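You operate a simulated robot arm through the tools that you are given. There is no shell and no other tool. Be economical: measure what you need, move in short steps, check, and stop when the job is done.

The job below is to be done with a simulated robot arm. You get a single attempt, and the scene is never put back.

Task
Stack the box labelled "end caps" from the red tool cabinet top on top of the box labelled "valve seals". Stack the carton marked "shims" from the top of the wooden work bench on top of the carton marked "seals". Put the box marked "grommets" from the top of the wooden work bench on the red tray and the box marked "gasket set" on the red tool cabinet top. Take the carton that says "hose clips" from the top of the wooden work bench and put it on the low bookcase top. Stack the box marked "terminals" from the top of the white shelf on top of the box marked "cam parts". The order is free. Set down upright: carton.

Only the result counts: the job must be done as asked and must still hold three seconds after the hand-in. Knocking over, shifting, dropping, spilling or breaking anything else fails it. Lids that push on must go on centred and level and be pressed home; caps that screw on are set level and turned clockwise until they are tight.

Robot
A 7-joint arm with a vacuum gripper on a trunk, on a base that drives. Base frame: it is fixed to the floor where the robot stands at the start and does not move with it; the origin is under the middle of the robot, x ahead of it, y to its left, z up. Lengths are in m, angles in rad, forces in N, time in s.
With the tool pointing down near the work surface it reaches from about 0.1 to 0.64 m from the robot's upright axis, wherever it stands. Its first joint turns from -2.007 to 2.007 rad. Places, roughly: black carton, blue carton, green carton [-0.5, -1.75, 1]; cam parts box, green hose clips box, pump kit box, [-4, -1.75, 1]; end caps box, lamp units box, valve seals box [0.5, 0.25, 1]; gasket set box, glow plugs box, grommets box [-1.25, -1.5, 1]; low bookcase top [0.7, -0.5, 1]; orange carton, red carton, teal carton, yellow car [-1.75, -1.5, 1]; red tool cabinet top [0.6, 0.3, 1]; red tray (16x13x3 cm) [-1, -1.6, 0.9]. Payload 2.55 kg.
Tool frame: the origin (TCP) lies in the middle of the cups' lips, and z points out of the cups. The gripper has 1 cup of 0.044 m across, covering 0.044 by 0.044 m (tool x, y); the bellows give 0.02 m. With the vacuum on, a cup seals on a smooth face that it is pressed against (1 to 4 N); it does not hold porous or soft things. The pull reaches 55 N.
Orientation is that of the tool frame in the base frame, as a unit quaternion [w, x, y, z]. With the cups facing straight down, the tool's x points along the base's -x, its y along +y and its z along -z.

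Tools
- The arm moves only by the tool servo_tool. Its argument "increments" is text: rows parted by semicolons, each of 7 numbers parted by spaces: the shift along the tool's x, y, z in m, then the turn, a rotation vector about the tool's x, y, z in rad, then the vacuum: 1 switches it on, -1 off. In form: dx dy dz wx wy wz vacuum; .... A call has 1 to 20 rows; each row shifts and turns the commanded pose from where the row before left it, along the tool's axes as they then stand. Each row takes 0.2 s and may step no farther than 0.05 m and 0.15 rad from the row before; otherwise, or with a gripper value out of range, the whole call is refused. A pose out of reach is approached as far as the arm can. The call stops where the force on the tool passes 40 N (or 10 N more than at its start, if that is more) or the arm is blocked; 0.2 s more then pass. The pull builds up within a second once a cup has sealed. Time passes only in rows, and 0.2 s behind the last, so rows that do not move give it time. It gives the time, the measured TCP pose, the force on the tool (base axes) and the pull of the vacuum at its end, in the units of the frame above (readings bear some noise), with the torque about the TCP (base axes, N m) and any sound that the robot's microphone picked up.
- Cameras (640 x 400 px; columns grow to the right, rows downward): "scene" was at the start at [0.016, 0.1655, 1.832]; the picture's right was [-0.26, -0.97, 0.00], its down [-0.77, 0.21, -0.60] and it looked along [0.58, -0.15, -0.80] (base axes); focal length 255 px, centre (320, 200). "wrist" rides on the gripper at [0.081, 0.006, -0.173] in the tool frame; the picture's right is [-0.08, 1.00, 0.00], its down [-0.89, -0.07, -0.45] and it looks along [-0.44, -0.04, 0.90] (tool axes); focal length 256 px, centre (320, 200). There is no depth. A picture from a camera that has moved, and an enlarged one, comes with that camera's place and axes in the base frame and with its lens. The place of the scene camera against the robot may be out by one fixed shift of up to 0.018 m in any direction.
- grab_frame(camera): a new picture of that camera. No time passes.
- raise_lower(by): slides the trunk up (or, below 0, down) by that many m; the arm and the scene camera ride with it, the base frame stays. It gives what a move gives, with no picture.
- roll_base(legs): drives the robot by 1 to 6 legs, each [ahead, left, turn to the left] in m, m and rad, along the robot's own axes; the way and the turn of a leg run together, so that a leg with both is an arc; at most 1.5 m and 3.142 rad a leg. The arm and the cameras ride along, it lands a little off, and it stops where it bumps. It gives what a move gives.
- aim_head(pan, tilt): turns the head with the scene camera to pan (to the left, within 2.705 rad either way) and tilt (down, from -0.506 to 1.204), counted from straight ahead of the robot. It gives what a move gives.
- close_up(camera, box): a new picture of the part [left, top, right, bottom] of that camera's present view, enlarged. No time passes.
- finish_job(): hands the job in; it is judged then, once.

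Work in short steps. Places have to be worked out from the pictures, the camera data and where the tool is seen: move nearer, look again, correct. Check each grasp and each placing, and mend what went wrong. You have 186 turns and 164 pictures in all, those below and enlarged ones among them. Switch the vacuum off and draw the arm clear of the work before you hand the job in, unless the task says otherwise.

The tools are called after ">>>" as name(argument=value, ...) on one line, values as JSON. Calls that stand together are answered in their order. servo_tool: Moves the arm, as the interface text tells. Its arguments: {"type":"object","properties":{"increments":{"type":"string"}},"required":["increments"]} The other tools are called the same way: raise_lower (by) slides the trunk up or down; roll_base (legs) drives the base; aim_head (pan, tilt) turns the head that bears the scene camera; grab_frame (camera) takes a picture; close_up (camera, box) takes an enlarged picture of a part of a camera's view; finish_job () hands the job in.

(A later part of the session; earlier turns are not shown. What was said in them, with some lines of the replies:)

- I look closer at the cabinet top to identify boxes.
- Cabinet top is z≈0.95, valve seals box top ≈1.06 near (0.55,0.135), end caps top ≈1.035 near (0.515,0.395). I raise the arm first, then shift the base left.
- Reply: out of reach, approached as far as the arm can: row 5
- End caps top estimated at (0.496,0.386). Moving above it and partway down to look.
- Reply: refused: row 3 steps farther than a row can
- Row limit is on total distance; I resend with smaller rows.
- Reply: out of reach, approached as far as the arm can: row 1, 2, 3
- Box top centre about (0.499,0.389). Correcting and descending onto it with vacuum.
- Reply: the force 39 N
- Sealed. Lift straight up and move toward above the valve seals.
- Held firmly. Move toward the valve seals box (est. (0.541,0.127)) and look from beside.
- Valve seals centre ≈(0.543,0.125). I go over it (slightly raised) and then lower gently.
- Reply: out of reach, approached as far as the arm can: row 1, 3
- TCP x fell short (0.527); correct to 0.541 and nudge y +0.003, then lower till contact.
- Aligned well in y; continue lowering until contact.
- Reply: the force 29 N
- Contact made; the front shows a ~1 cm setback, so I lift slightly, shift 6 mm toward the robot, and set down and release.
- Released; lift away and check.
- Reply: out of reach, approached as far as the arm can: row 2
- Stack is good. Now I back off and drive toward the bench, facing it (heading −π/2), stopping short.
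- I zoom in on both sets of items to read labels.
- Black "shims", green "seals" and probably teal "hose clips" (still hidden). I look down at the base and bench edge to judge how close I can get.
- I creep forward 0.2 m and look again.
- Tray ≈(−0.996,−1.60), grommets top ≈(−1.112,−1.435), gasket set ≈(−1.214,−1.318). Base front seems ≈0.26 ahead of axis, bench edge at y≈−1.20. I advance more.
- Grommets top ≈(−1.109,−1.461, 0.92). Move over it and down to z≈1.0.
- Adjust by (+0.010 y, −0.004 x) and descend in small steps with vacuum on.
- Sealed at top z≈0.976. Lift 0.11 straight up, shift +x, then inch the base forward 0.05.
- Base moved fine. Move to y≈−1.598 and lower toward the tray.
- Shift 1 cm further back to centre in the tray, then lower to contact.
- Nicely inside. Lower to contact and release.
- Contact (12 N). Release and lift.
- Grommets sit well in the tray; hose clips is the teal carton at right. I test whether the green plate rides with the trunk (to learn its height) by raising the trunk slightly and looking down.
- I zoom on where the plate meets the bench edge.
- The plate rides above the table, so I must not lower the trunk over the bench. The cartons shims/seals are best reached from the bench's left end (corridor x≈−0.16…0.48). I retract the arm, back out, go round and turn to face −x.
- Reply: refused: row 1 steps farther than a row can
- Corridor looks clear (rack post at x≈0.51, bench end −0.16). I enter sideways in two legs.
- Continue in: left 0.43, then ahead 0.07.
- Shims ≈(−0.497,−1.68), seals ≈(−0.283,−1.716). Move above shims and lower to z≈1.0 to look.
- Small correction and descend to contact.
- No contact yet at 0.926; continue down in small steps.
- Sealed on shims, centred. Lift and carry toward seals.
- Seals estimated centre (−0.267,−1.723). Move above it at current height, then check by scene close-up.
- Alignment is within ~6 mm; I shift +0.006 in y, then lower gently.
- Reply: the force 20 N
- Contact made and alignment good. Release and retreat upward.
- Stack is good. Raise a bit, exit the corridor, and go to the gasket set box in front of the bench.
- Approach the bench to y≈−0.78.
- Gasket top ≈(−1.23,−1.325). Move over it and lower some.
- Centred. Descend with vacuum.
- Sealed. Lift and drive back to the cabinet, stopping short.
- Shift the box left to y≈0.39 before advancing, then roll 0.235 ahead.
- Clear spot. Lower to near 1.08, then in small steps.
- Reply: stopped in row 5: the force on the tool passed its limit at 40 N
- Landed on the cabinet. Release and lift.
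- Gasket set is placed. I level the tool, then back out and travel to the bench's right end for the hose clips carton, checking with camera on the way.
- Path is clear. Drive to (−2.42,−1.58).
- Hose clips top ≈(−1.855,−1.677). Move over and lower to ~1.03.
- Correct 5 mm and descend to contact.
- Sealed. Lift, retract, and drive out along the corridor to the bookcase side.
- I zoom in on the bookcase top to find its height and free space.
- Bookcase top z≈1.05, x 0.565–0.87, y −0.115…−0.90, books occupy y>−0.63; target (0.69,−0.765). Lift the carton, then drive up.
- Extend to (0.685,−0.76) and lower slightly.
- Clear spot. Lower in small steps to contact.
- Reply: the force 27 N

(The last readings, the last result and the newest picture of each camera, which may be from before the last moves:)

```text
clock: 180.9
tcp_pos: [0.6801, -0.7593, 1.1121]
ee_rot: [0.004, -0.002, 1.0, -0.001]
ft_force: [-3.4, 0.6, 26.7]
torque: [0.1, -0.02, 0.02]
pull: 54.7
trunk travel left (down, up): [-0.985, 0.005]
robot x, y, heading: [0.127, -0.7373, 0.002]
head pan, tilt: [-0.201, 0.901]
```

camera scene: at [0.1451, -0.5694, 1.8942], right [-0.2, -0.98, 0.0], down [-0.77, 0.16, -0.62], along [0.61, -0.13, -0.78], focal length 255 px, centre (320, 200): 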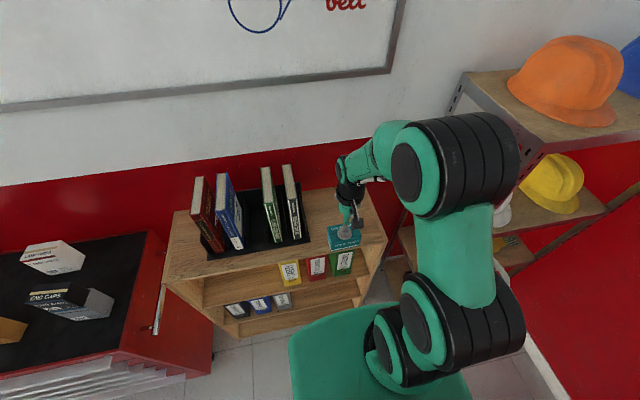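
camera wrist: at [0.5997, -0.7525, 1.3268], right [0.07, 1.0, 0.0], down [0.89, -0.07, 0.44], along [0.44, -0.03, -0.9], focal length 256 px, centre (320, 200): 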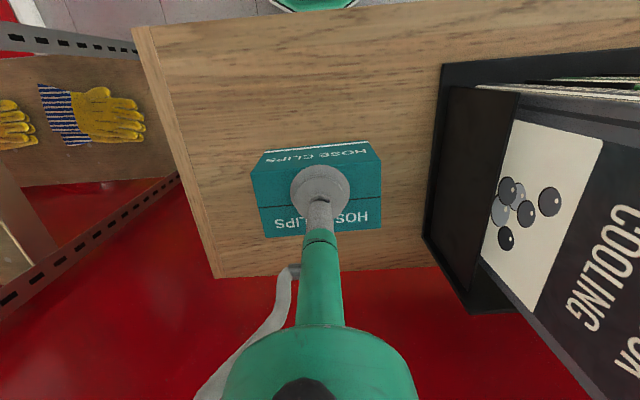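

Contact. Release and lift clear.

>>> servo_tool(increments="0 0 -0.004 0 0 0 -1;0 0 0 0 0 0 -1;0 0 0 0 0 0 -1;0 0 0 0 0 0 -1;0 0 -0.02 0 0 0 -1;0 0 -0.04 0 0 0 -1;0.04 0 0 0 0 0 -1;0.04 0 0 0 0 0 -1;0.04 0 0 0 0 0 -1;0.04 0 0 0 0 0 -1")

>>> close_up(camera="scene", box=[160, 140, 420, 300])

```text
clock: 183.1
tcp_pos: [0.5165, -0.7598, 1.1716]
ee_rot: [0.001, -0.002, 1.0, 0.0]
ft_force: [-0.8, 0.6, 0.6]
torque: [0.01, -0.01, 0.06]
pull: 0.1
trunk travel left (down, up): [-0.985, 0.005]
robot x, y, heading: [0.1269, -0.7396, -0.002]
head pan, tilt: [-0.201, 0.901]
```

```text
2.46 times, centred on (290, 220) of scene
camera zoom: at [0.1425, -0.5692, 1.8942], right [-0.2, -0.98, 0.0], down [-0.77, 0.16, -0.62], along [0.61, -0.13, -0.78], focal length 628 px, centre (394, 151)
```

zoom: 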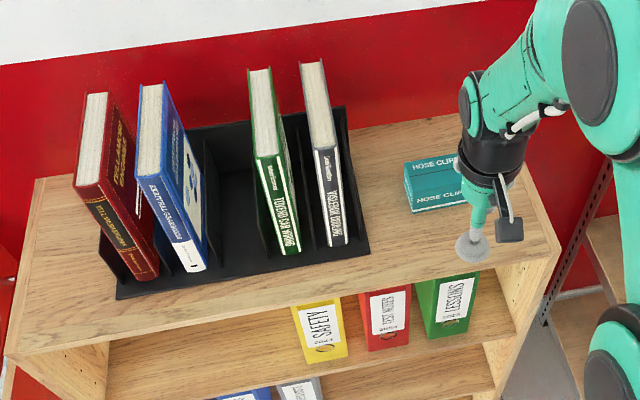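

Carton is set well. Now drive to the white shelf area: back along y≈−0.55, then turn to face −y.

>>> roll_base(legs=[[-0.35, 0, 0], [-0.1, 0.18, 0], [-1.4, 0, 0], [-1.4, 0, 0], [0, 0, -1.571]])

>>> aim_head(pan=-0.6, tilt=0.6)

>>> grab_frame(camera="scene")

```text
clock: 203.5
tcp_pos: [-3.1418, -0.9484, 1.1705]
ee_rot: [-0.002, 0.711, 0.703, 0.001]
ft_force: [-0.2, 0.6, -0.2]
torque: [0.0, 0.03, 0.02]
pull: 0.0
trunk travel left (down, up): [-0.985, 0.005]
robot x, y, heading: [-3.1193, -0.5542, -1.585]
head pan, tilt: [-0.201, 0.901]
```

```text
clock: 204.4
tcp_pos: [-3.1421, -0.9484, 1.1711]
ee_rot: [-0.002, 0.711, 0.703, 0.0]
ft_force: [0.1, 0.1, 0.5]
torque: [-0.03, -0.02, 0.02]
pull: 0.0
trunk travel left (down, up): [-0.985, 0.005]
robot x, y, heading: [-3.1169, -0.5566, -1.586]
head pan, tilt: [-0.6, 0.6]
```

```text
92 pictures are left
camera scene: at [-2.9839, -0.5632, 1.9189], right [-0.82, 0.58, 0.0], down [0.33, 0.46, -0.82], along [-0.48, -0.67, -0.57], focal length 255 px, centre (320, 200)
```

scene: 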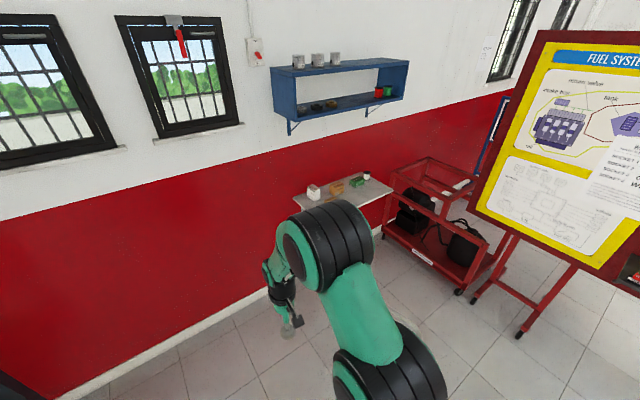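

Space clear; strafe to x≈−3.9 and move in to y≈−0.8, then look.

>>> roll_base(legs=[[0, -0.76, 0.014], [0.25, 0, 0]])

>>> aim_head(pan=0.0, tilt=0.7)

>>> grab_frame(camera="scene")

>>> grab_frame(camera="wrist")

```text
clock: 209.9
tcp_pos: [-3.8866, -1.1941, 1.1712]
ee_rot: [-0.002, 0.704, 0.71, 0.0]
ft_force: [-0.7, -0.1, -0.2]
torque: [-0.01, -0.01, -0.01]
pull: 0.0
trunk travel left (down, up): [-0.985, 0.005]
robot x, y, heading: [-3.8692, -0.8038, -1.567]
head pan, tilt: [-0.6, 0.6]
```

```text
clock: 210.9
tcp_pos: [-3.8871, -1.1946, 1.172]
ee_rot: [-0.002, 0.704, 0.71, 0.0]
ft_force: [0.0, 0.0, -0.2]
torque: [0.01, 0.01, -0.01]
pull: 0.1
trunk travel left (down, up): [-0.985, 0.005]
robot x, y, heading: [-3.8699, -0.7979, -1.567]
head pan, tilt: [0.0, 0.7]
```

```text
91 pictures are left
camera scene: at [-3.6874, -0.8177, 1.9104], right [-1.0, 0.0, 0.0], down [0.0, 0.64, -0.77], along [0.0, -0.77, -0.64], focal length 255 px, centre (320, 200)
```

scene: 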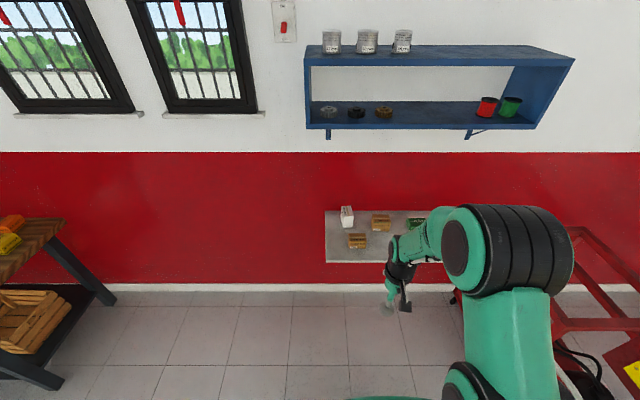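

```text
90 pictures are left
camera wrist: at [-3.8821, -1.1145, 1.3446], right [1.0, -0.07, 0.0], down [-0.06, -0.89, 0.44], along [-0.03, -0.44, -0.9], focal length 256 px, centre (320, 200)
```

wrist: 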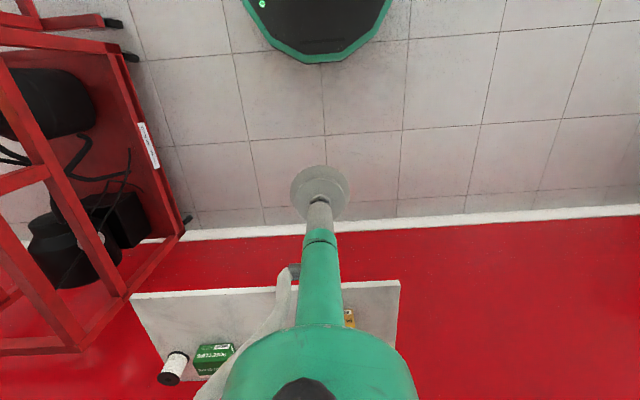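

Zoom for labels.

>>> close_up(camera="scene", box=[310, 190, 450, 280])

```text
4.44 times, centred on (380, 235) of scene
camera zoom: at [-3.6874, -0.8177, 1.9104], right [-1.0, 0.0, 0.0], down [0.0, 0.64, -0.77], along [0.0, -0.77, -0.64], focal length 1134 px, centre (53, 44)
```

zoom: 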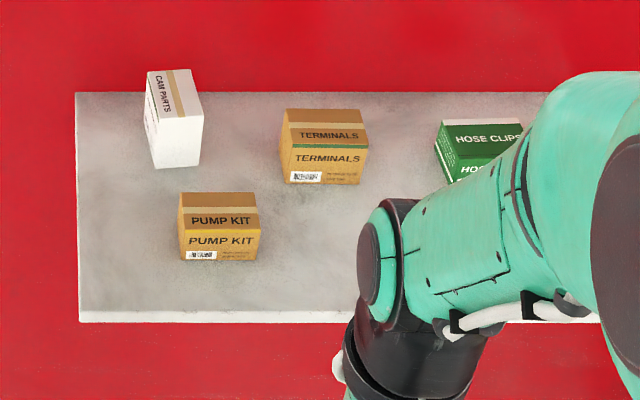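

Terminals top ≈(−4.01,−1.80), cam parts ≈(−3.83,−1.84, rotated 90°). Blue shelf bottom z≈1.48, front y≈−1.76, so I keep the tool low. Move ahead 0.3.

>>> roll_base(legs=[[0.3, -0.05, 0]])

>>> grab_frame(camera="wrist")

>>> grab_frame(camera="scene")

```text
clock: 212.9
tcp_pos: [-3.9373, -1.4936, 1.173]
ee_rot: [-0.002, 0.704, 0.71, 0.0]
ft_force: [0.5, 0.8, 0.1]
torque: [-0.01, -0.02, 0.02]
pull: 0.0
trunk travel left (down, up): [-0.985, 0.005]
robot x, y, heading: [-3.9192, -1.102, -1.569]
head pan, tilt: [0.0, 0.7]
```

```text
88 pictures are left
camera wrist: at [-3.9321, -1.414, 1.3447], right [1.0, -0.07, 0.0], down [-0.06, -0.89, 0.44], along [-0.03, -0.44, -0.9], focal length 256 px, centre (320, 200)
```

wrist: 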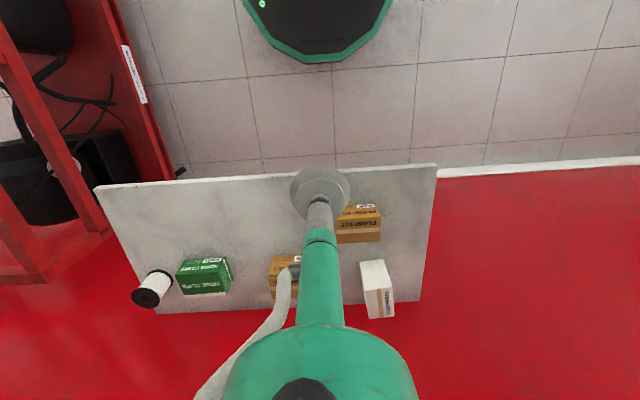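

```text
87 pictures are left
camera scene: at [-3.7369, -1.1175, 1.9104], right [-1.0, 0.0, 0.0], down [0.0, 0.64, -0.77], along [0.0, -0.77, -0.64], focal length 255 px, centre (320, 200)
```

scene: 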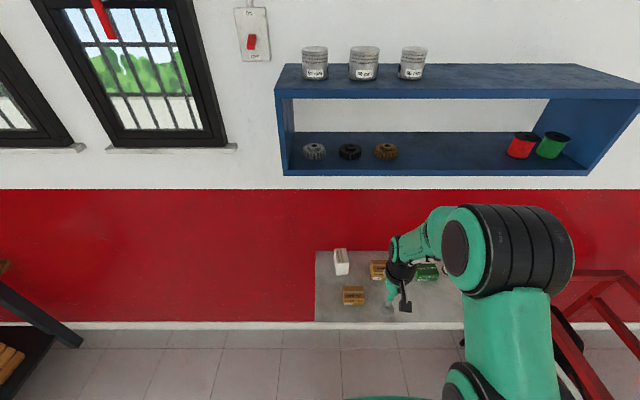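

Lower the tool to z≈1.1, then advance 0.14.

>>> servo_tool(increments="0 0 0.035 0 0 0 -1;0 0 0.035 0 0 0 -1")

>>> roll_base(legs=[[0.14, 0, 0]])

>>> servo_tool(increments="-0.02 -0.04 0 0 0 0 -1;-0.02 -0.04 0 0 0 0 -1")

>>> grab_frame(camera="wrist")

>>> grab_frame(camera="scene")

```text
clock: 213.5
tcp_pos: [-3.9373, -1.4949, 1.1001]
ee_rot: [-0.002, 0.704, 0.711, 0.001]
ft_force: [-0.2, 1.0, 0.6]
torque: [0.0, 0.02, 0.01]
pull: 0.0
trunk travel left (down, up): [-0.985, 0.005]
robot x, y, heading: [-3.9199, -1.1016, -1.572]
head pan, tilt: [0.0, 0.7]
```

```text
clock: 214.9
tcp_pos: [-3.9356, -1.633, 1.0998]
ee_rot: [-0.002, 0.704, 0.71, 0.0]
ft_force: [0.4, -0.3, 0.6]
torque: [-0.03, 0.02, 0.01]
pull: 0.1
trunk travel left (down, up): [-0.985, 0.005]
robot x, y, heading: [-3.9203, -1.2425, -1.565]
head pan, tilt: [0.0, 0.7]
```

```text
clock: 215.5
tcp_pos: [-4.0166, -1.6729, 1.0991]
ee_rot: [-0.002, 0.704, 0.71, 0.001]
ft_force: [-0.2, 0.0, -0.8]
torque: [0.0, -0.01, 0.0]
pull: 0.1
trunk travel left (down, up): [-0.985, 0.005]
robot x, y, heading: [-3.9197, -1.2413, -1.579]
head pan, tilt: [0.0, 0.7]
```

```text
86 pictures are left
camera wrist: at [-4.013, -1.595, 1.2731], right [1.0, -0.07, 0.0], down [-0.06, -0.9, 0.44], along [-0.03, -0.44, -0.9], focal length 256 px, centre (320, 200)
```

wrist: 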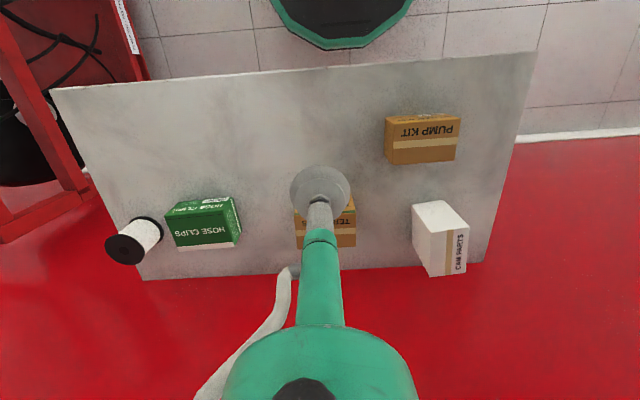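

```text
85 pictures are left
camera scene: at [-3.7384, -1.2599, 1.9105], right [-1.0, 0.0, 0.0], down [0.0, 0.65, -0.76], along [0.0, -0.76, -0.65], focal length 255 px, centre (320, 200)
```

scene: 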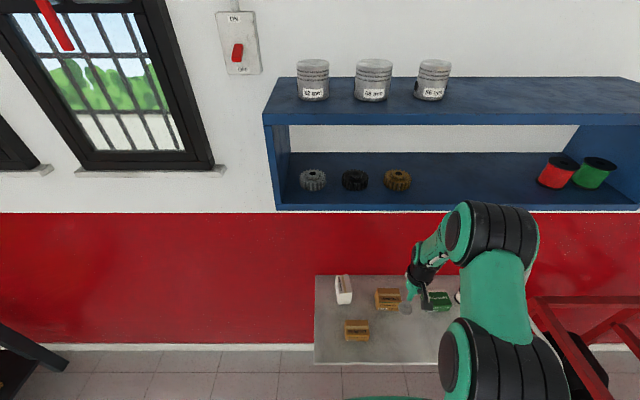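

Terminals top ≈(−4.018,−1.80). Lower first to ~1.04, then extend forward over it.

>>> servo_tool(increments="0 0 0.03 0 0 0 -1;0 0 0.03 0 0 0 -1;-0.03 0 0 0 0 0 -1;-0.03 0 0 0 0 0 -1;-0.03 0 0 0 0 0 -1;-0.03 0 0 0 0 0 -1")

>>> grab_frame(camera="wrist")

>>> grab_frame(camera="scene")

```text
clock: 216.9
tcp_pos: [-4.0167, -1.796, 1.0394]
ee_rot: [-0.003, 0.704, 0.71, 0.001]
ft_force: [-0.4, -0.6, -0.4]
torque: [-0.01, -0.01, 0.0]
pull: 0.1
trunk travel left (down, up): [-0.985, 0.005]
robot x, y, heading: [-3.9177, -1.2395, -1.573]
head pan, tilt: [0.0, 0.7]
```

```text
84 pictures are left
camera wrist: at [-4.0116, -1.7166, 1.2124], right [1.0, -0.07, 0.0], down [-0.06, -0.9, 0.44], along [-0.03, -0.44, -0.9], focal length 256 px, centre (320, 200)
```

wrist: 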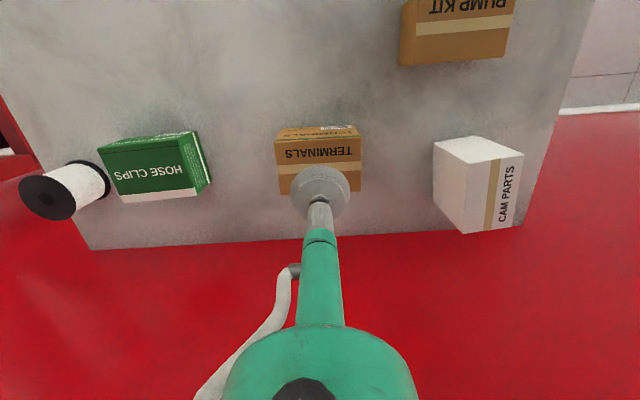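

```text
83 pictures are left
camera scene: at [-3.7369, -1.2598, 1.9104], right [-1.0, 0.0, 0.0], down [0.0, 0.64, -0.76], along [0.0, -0.76, -0.64], focal length 255 px, centre (320, 200)
```

scene: 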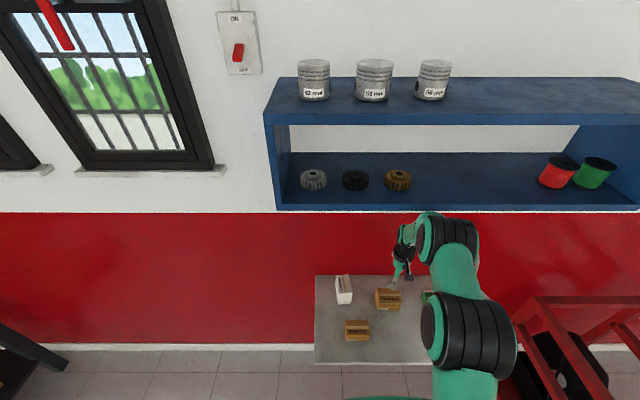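

Zoom on cam parts and terminals in wrist view to measure.

>>> close_up(camera="wrist", box=[400, 120, 560, 250])

>>> close_up(camera="scene", box=[310, 260, 430, 350])

```text
3.08 times, centred on (480, 185) of wrist
camera zoom: at [-4.0116, -1.7166, 1.2124], right [1.0, -0.07, 0.0], down [-0.06, -0.9, 0.44], along [-0.03, -0.44, -0.9], focal length 788 px, centre (-172, 246)
```

zoom: 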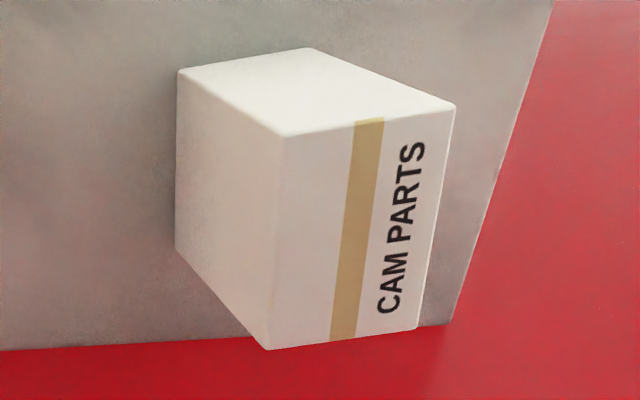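

```text
4.44 times, centred on (370, 305) of scene
camera zoom: at [-3.7369, -1.2598, 1.9104], right [-1.0, 0.0, 0.0], down [0.0, 0.64, -0.76], along [0.0, -0.76, -0.64], focal length 1134 px, centre (98, -267)
```

zoom: 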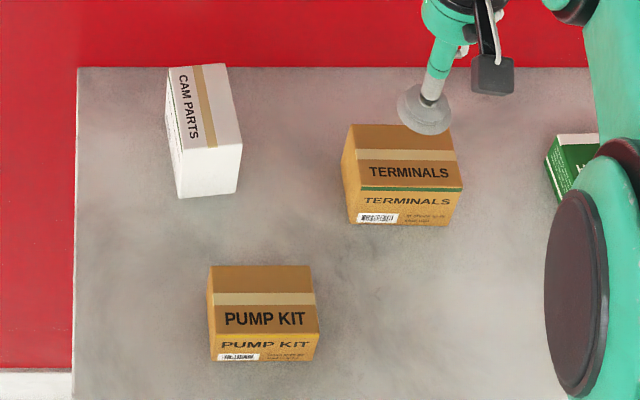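

Cam parts top ≈ z 0.965, centre (−3.838,−1.847). Terminals centre (−4.019,−1.806), top ~0.945. Descend onto terminals.

>>> servo_tool(increments="-0.009 -0.002 0 0 0 0 1;0 0 0.04 0 0 0 1;0 0 0.025 0 0 0 1;0 0 0.007 0 0 0 1;0 0 0.006 0 0 0 1;0 0 0.006 0 0 0 1;0 0 0.006 0 0 0 1;0 0 0 0 0 0 1")

```text
clock: 218.7
tcp_pos: [-4.018, -1.8036, 0.951]
ee_rot: [-0.001, 0.704, 0.71, 0.0]
ft_force: [-0.5, 0.4, 2.0]
torque: [-0.1, -0.11, -0.01]
pull: 55.0
trunk travel left (down, up): [-0.985, 0.005]
robot x, y, heading: [-3.9179, -1.2421, -1.568]
head pan, tilt: [0.0, 0.7]
```

Sealed. Lift slightly, pull back, raise to ~1.07, then shift across in front of cam parts.

>>> servo_tool(increments="0 0 -0.03 0 0 0 1;0 0 -0.03 0 0 0 1;0.04 0 0 0 0 0 1;0.04 0 0 0 0 0 1;0.04 0 0 0 0 0 1;0 0 -0.03 0 0 0 1;0 0 -0.025 0 0 0 1;0 0.045 0 0 0 0 1;0 0.045 0 0 0 0 1;0 0.045 0 0 0 0 1;0 0.03 0 0 0 0 1;0 0 0 0 0 0 1")

>>> grab_frame(camera="wrist")

>>> close_up(camera="scene", box=[290, 180, 470, 350])

```text
clock: 221.3
tcp_pos: [-3.8543, -1.6798, 1.0634]
ee_rot: [-0.002, 0.704, 0.71, 0.0]
ft_force: [-1.2, -0.2, -1.8]
torque: [0.01, -0.03, 0.05]
pull: 54.6
trunk travel left (down, up): [-0.985, 0.005]
robot x, y, heading: [-3.9141, -1.2416, -1.573]
head pan, tilt: [0.0, 0.7]
```

```text
80 pictures are left
camera wrist: at [-3.8487, -1.6013, 1.2377], right [1.0, -0.07, 0.0], down [-0.06, -0.89, 0.44], along [-0.03, -0.44, -0.9], focal length 256 px, centre (320, 200)
```

wrist: 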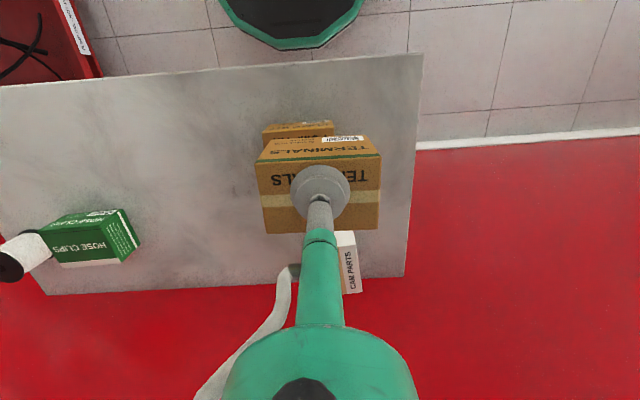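

```text
2.35 times, centred on (380, 265) of scene
camera zoom: at [-3.7379, -1.2578, 1.9105], right [-1.0, 0.0, 0.0], down [0.0, 0.64, -0.77], along [0.0, -0.77, -0.64], focal length 600 px, centre (179, 47)
```

zoom: 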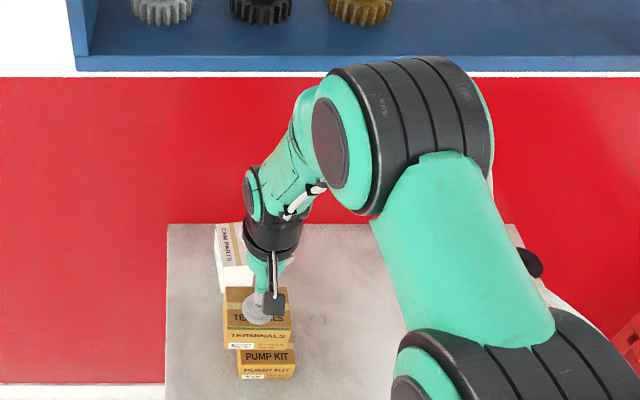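

Cam parts corner confirms estimate. Move forward over it to (−3.838,−1.845).

>>> servo_tool(increments="-0.035 0.008 0 0 0 0 1;-0.035 0.008 0 0 0 0 1;-0.035 0 0 0 0 0 1;-0.035 0 0 0 0 0 1;-0.025 0 0 0 0 0 1;0 0 0 0 0 0 1")

>>> grab_frame(camera="wrist")

>>> close_up(camera="scene", box=[310, 240, 400, 300])

```text
clock: 222.7
tcp_pos: [-3.8359, -1.8285, 1.0697]
ee_rot: [-0.001, 0.703, 0.711, -0.002]
ft_force: [-0.5, 0.4, -2.4]
torque: [0.02, 0.03, 0.01]
pull: 55.2
trunk travel left (down, up): [-0.985, 0.005]
robot x, y, heading: [-3.9133, -1.2423, -1.568]
head pan, tilt: [0.0, 0.7]
```

```text
78 pictures are left
camera wrist: at [-3.8307, -1.7472, 1.2418], right [1.0, -0.07, 0.0], down [-0.06, -0.89, 0.45], along [-0.03, -0.45, -0.89], focal length 256 px, centre (320, 200)
```

wrist: 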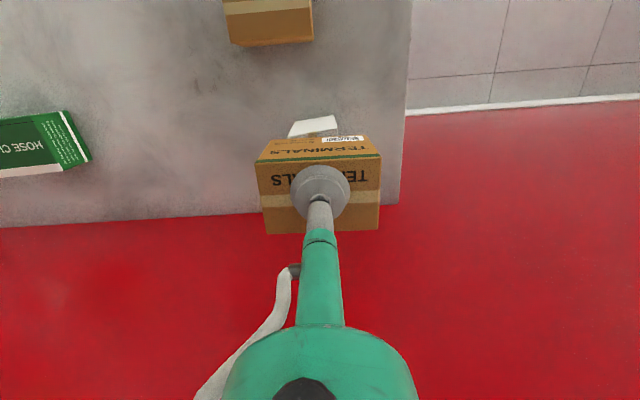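

```text
6.67 times, centred on (355, 270) of scene
camera zoom: at [-3.7365, -1.2312, 1.9101], right [-1.0, 0.0, 0.0], down [0.0, 0.63, -0.77], along [0.0, -0.77, -0.63], focal length 1701 px, centre (87, -267)
```

zoom: 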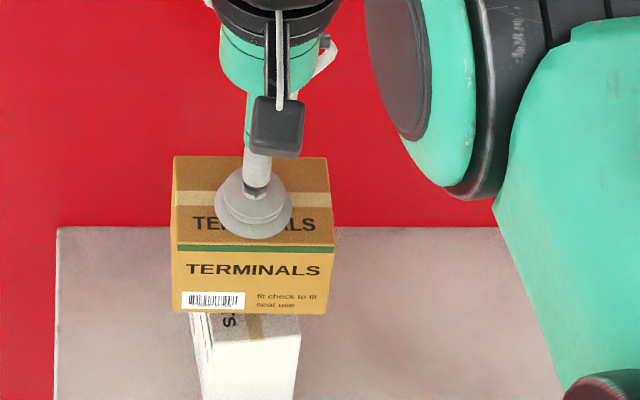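

The camera shifted, suggesting the arm may be touching something. Check the whole scene view before continuing.

>>> grab_frame(camera="scene")

>>> servo_tool(increments="0 0 0 0 0 0 1;0 0 0 0 0 0 1")

```text
76 pictures are left
camera scene: at [-3.7365, -1.2312, 1.9101], right [-1.0, 0.0, 0.0], down [0.0, 0.63, -0.77], along [0.0, -0.77, -0.63], focal length 255 px, centre (320, 200)
```

scene: 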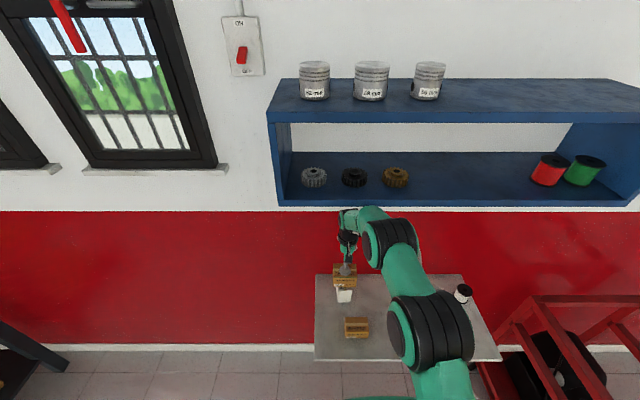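

```text
clock: 223.3
tcp_pos: [-3.8366, -1.8272, 1.0694]
ee_rot: [0.0, 0.704, 0.71, -0.004]
ft_force: [-0.1, -0.2, -1.9]
torque: [0.01, -0.04, 0.02]
pull: 55.5
trunk travel left (down, up): [-0.985, 0.005]
robot x, y, heading: [-3.9129, -1.2396, -1.574]
head pan, tilt: [0.0, 0.7]
```

The robot is pitched back slightly: the forearm is touching the blue shelf edge. Back off, raise the tool in free space, then lower the trunk 0.08 so the forearm comes in flatter.

>>> servo_tool(increments="0.03 0 0 0 0 0 1;0.04 0 0 0 0 0 1;0.04 0 0 0 0 0 1;0.04 0 0 0 0 0 1;0.04 0 0 0 0 0 1;0 0 -0.04 0 0 0 1;0 0 -0.04 0 0 0 1;0 0 0 0 0 0 1")

>>> raise_lower(by=-0.08)

>>> grab_frame(camera="scene")

```text
clock: 225.1
tcp_pos: [-3.8392, -1.6563, 1.1466]
ee_rot: [-0.002, 0.704, 0.71, 0.0]
ft_force: [-1.0, -1.3, -2.7]
torque: [0.05, 0.01, 0.03]
pull: 55.1
trunk travel left (down, up): [-0.985, 0.005]
robot x, y, heading: [-3.9159, -1.2397, -1.569]
head pan, tilt: [0.0, 0.7]
```

```text
clock: 226.2
tcp_pos: [-3.8385, -1.6561, 1.0648]
ee_rot: [-0.002, 0.704, 0.71, 0.0]
ft_force: [-0.3, 0.3, -2.2]
torque: [0.03, 0.02, 0.0]
pull: 54.5
trunk travel left (down, up): [-0.905, 0.085]
robot x, y, heading: [-3.9177, -1.2421, -1.572]
head pan, tilt: [0.0, 0.7]
```

```text
75 pictures are left
camera scene: at [-3.7368, -1.2578, 1.8304], right [-1.0, 0.0, 0.0], down [0.0, 0.64, -0.77], along [0.0, -0.77, -0.64], focal length 255 px, centre (320, 200)
```

scene: 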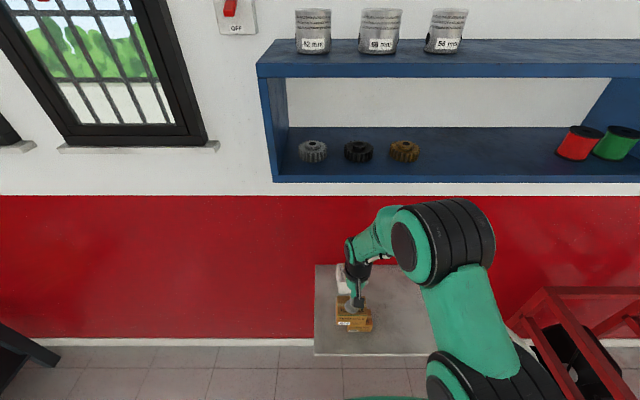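

No more tilt. Lower to 1.045 and advance again over cam parts.

>>> servo_tool(increments="0 0 0.02 0 0 0 1;-0.035 0 0 0 0 0 1;-0.035 0 0 0 0 0 1;-0.035 0 0 0 0 0 1;-0.035 0 0 0 0 0 1;-0.03 0 0 0 0 0 1;0 0 0 0 0 0 1")

>>> grab_frame(camera="scene")

```text
clock: 227.8
tcp_pos: [-3.8366, -1.8248, 1.0461]
ee_rot: [-0.001, 0.703, 0.711, 0.0]
ft_force: [0.1, -0.1, -2.0]
torque: [-0.05, -0.01, -0.02]
pull: 54.3
trunk travel left (down, up): [-0.905, 0.085]
robot x, y, heading: [-3.9171, -1.2426, -1.57]
head pan, tilt: [0.0, 0.7]
```

```text
74 pictures are left
camera scene: at [-3.7367, -1.2569, 1.8304], right [-1.0, 0.0, 0.0], down [0.0, 0.64, -0.77], along [0.0, -0.77, -0.64], focal length 255 px, centre (320, 200)
```

scene: 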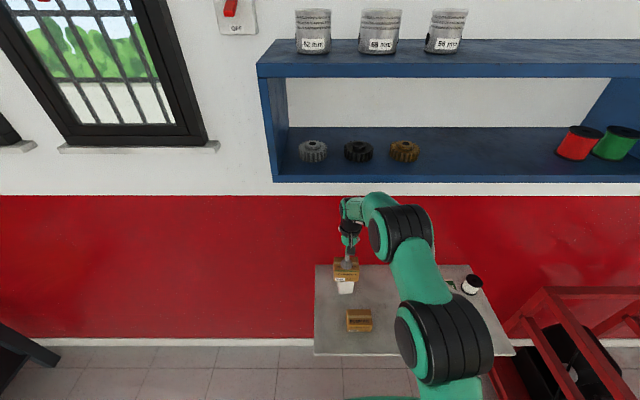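

Only ~2 cm left. Advance 1 cm and check for tilt via the camera pose.

>>> servo_tool(increments="-0.01 0 0 0 0 0 1;0 0 0.008 0 0 0 1;0 0 0 0 0 0 1")

>>> close_up(camera="scene", box=[310, 180, 430, 310])

```text
clock: 228.6
tcp_pos: [-3.8363, -1.8348, 1.0387]
ee_rot: [-0.002, 0.705, 0.71, 0.0]
ft_force: [-0.5, 0.6, 1.5]
torque: [-0.08, -0.04, -0.03]
pull: 55.1
trunk travel left (down, up): [-0.905, 0.085]
robot x, y, heading: [-3.9234, -1.245, -1.574]
head pan, tilt: [0.0, 0.7]
```

```text
3.08 times, centred on (370, 245) of scene
camera zoom: at [-3.7368, -1.2573, 1.8305], right [-1.0, 0.0, 0.0], down [0.0, 0.64, -0.77], along [0.0, -0.77, -0.64], focal length 785 px, centre (166, 62)
```

zoom: 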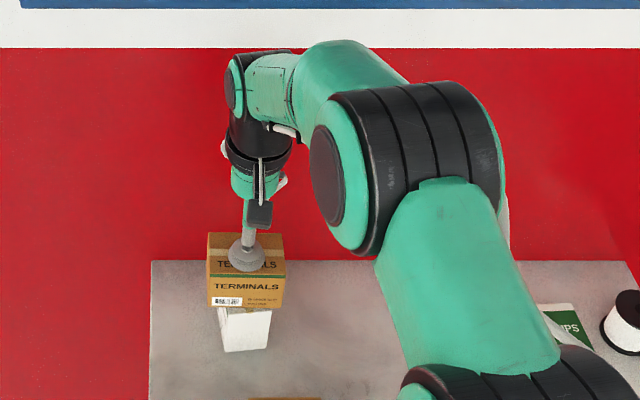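

No tilt, and force suggests first contact near 1.039. Lift a little, advance 1 cm more, and re-lower.

>>> servo_tool(increments="0 0 -0.01 0 0 0 1;-0.01 0 0 0 0 0 1;0 0 0 0 0 0 1")

>>> close_up(camera="scene", box=[310, 230, 400, 310])

```text
clock: 229.4
tcp_pos: [-3.8366, -1.8464, 1.0477]
ee_rot: [-0.002, 0.704, 0.71, 0.0]
ft_force: [-1.1, 0.6, -3.3]
torque: [-0.03, 0.01, 0.0]
pull: 55.3
trunk travel left (down, up): [-0.905, 0.085]
robot x, y, heading: [-3.9222, -1.241, -1.564]
head pan, tilt: [0.0, 0.7]
```

```text
5.00 times, centred on (355, 270) of scene
camera zoom: at [-3.7367, -1.2573, 1.8304], right [-1.0, 0.0, 0.0], down [0.0, 0.64, -0.77], along [0.0, -0.77, -0.64], focal length 1276 px, centre (145, -150)
```

zoom: 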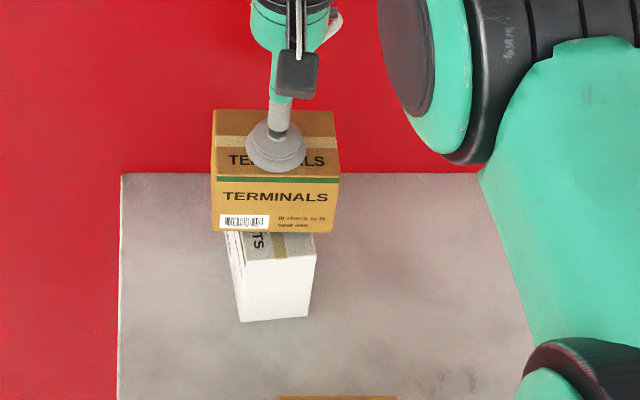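

No tilt and well aligned. Lower to contact.

>>> servo_tool(increments="0 0 0.006 0 0 0 1;0 0 0.005 0 0 0 1;0 0 0.004 0 0 0 1;0 0 0 0 0 0 1")

>>> close_up(camera="scene", box=[310, 230, 400, 310])

```text
clock: 230.4
tcp_pos: [-3.8357, -1.845, 1.0375]
ee_rot: [0.002, 0.704, 0.71, -0.002]
ft_force: [-0.7, 4.1, 22.1]
torque: [0.08, 0.03, -0.01]
pull: 54.8
trunk travel left (down, up): [-0.905, 0.085]
robot x, y, heading: [-3.9212, -1.2441, -1.567]
head pan, tilt: [0.0, 0.7]
```

```text
5.00 times, centred on (355, 270) of scene
camera zoom: at [-3.7373, -1.2529, 1.8308], right [-1.0, 0.0, 0.0], down [0.0, 0.64, -0.77], along [0.0, -0.77, -0.64], focal length 1276 px, centre (145, -150)
```

zoom: 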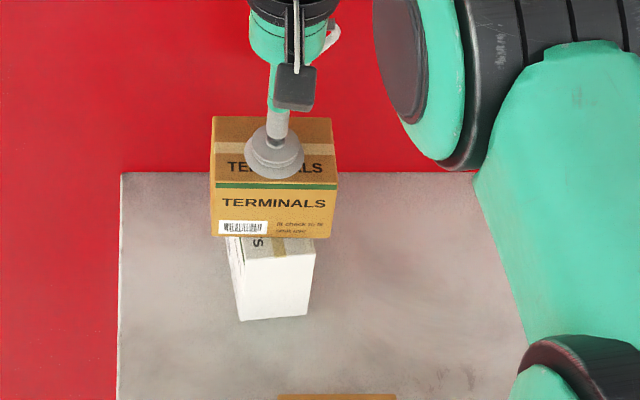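

Contact confirmed. Ease the press, release, and rise slightly then retract.

>>> servo_tool(increments="0 0 -0.004 0 0 0 -1;0 0 0 0 0 0 -1;0 0 0 0 0 0 -1;0 0 0 0 0 0 -1;0 0 -0.01 0 0 0 -1;0 0 -0.01 0 0 0 -1;0.035 0 0 0 0 0 -1;0.04 0 0 0 0 0 -1;0.04 0 0 0 0 0 -1;0.04 0 0 0 0 0 -1;0.04 0 -0.02 0 0 0 -1")

>>> close_up(camera="scene", box=[310, 230, 430, 350])

>>> grab_frame(camera="wrist")

```text
clock: 232.8
tcp_pos: [-3.84, -1.6489, 1.0764]
ee_rot: [-0.001, 0.704, 0.71, 0.0]
ft_force: [0.2, 0.4, 0.7]
torque: [-0.05, 0.01, 0.02]
pull: 0.1
trunk travel left (down, up): [-0.905, 0.085]
robot x, y, heading: [-3.9165, -1.2393, -1.569]
head pan, tilt: [0.0, 0.7]
```

```text
3.33 times, centred on (370, 290) of scene
camera zoom: at [-3.7371, -1.2547, 1.8304], right [-1.0, 0.0, 0.0], down [0.0, 0.64, -0.77], along [0.0, -0.77, -0.64], focal length 850 px, centre (153, -100)
```

zoom: 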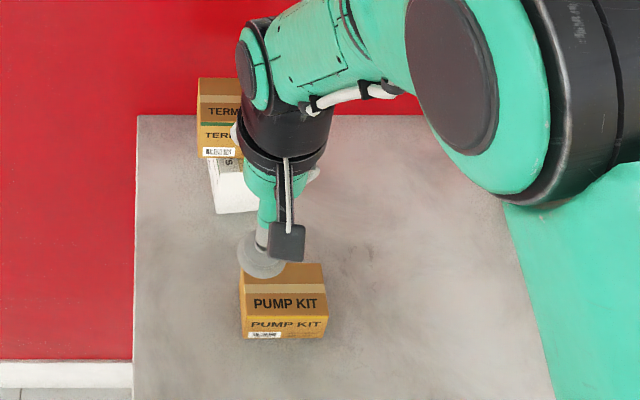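

```text
69 pictures are left
camera wrist: at [-3.8343, -1.5691, 1.2499], right [1.0, -0.07, 0.0], down [-0.06, -0.89, 0.44], along [-0.03, -0.44, -0.9], focal length 256 px, centre (320, 200)
```

wrist: 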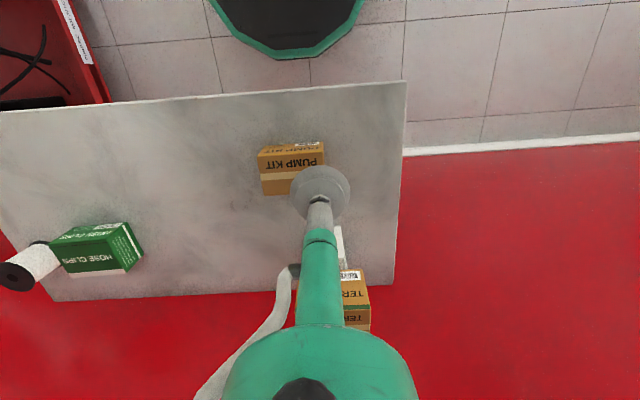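

Released. Back the base away and check the stack unobstructed.

>>> roll_base(legs=[[-0.45, 0, 0]])

>>> close_up(camera="scene", box=[290, 170, 450, 290])

>>> aim_head(pan=1.2, tilt=0.35)

>>> grab_frame(camera="scene")

```text
clock: 235.6
tcp_pos: [-3.8407, -1.1986, 1.075]
ee_rot: [-0.002, 0.704, 0.711, 0.0]
ft_force: [-0.2, 0.2, 0.9]
torque: [-0.01, 0.02, -0.03]
pull: 0.1
trunk travel left (down, up): [-0.905, 0.085]
robot x, y, heading: [-3.9193, -0.7899, -1.572]
head pan, tilt: [0.0, 0.7]
```

```text
3.33 times, centred on (370, 230) of scene
camera zoom: at [-3.738, -0.8053, 1.8304], right [-1.0, 0.0, 0.0], down [0.0, 0.64, -0.77], along [0.0, -0.77, -0.64], focal length 850 px, centre (153, 100)
```

zoom: 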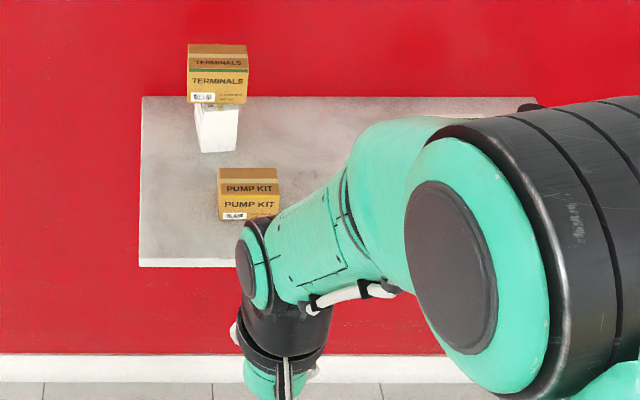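

```text
clock: 237.0
tcp_pos: [-3.8394, -1.1991, 1.0761]
ee_rot: [-0.002, 0.703, 0.711, 0.002]
ft_force: [-0.5, 0.4, -0.2]
torque: [-0.02, 0.03, 0.01]
pull: 0.1
trunk travel left (down, up): [-0.905, 0.085]
robot x, y, heading: [-3.9189, -0.7833, -1.566]
head pan, tilt: [1.201, 0.351]
```

```text
67 pictures are left
camera scene: at [-3.6514, -0.7541, 1.8617], right [-0.36, -0.93, 0.0], down [-0.32, 0.12, -0.94], along [0.88, -0.34, -0.34], focal length 255 px, centre (320, 200)
```

scene: 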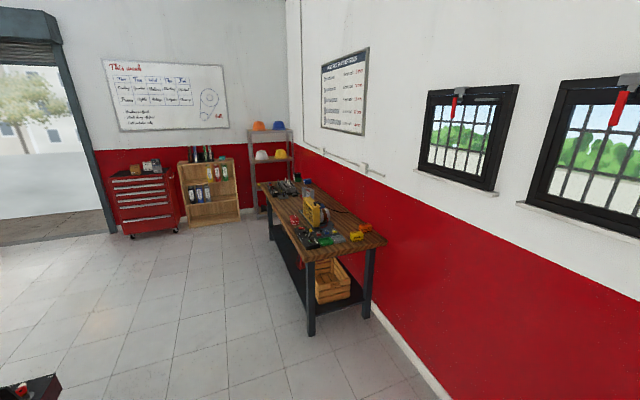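

All stacks and placements are standing, and the vacuum is off with the arm clear. I hand in the job.

>>> finish_job()

```text
The job is handed in.
```

I completed all six moves and handed the job in, and each box or carton looked upright and stable in the close-up right after it was placed.

- **End caps:** stacked on "valve seals" on the red tool cabinet top.
- **Shims:** stacked on "seals" on the wooden work bench.
- **Grommets:** set inside the red tray.
- **Gasket set:** set on the red tool cabinet top.
- **Hose clips:** the teal carton from the bench, now on the low bookcase top to the right of the books.
- **Terminals:** stacked on "cam parts" on the white shelf. It sits crosswise, because "cam parts" is turned a quarter turn.

While I was placing "terminals", the robot pitched back slightly, most likely because the forearm touched the blue wall shelf. I backed off and came in with the trunk lower. The items on that shelf still looked in place in the pictures afterwards.
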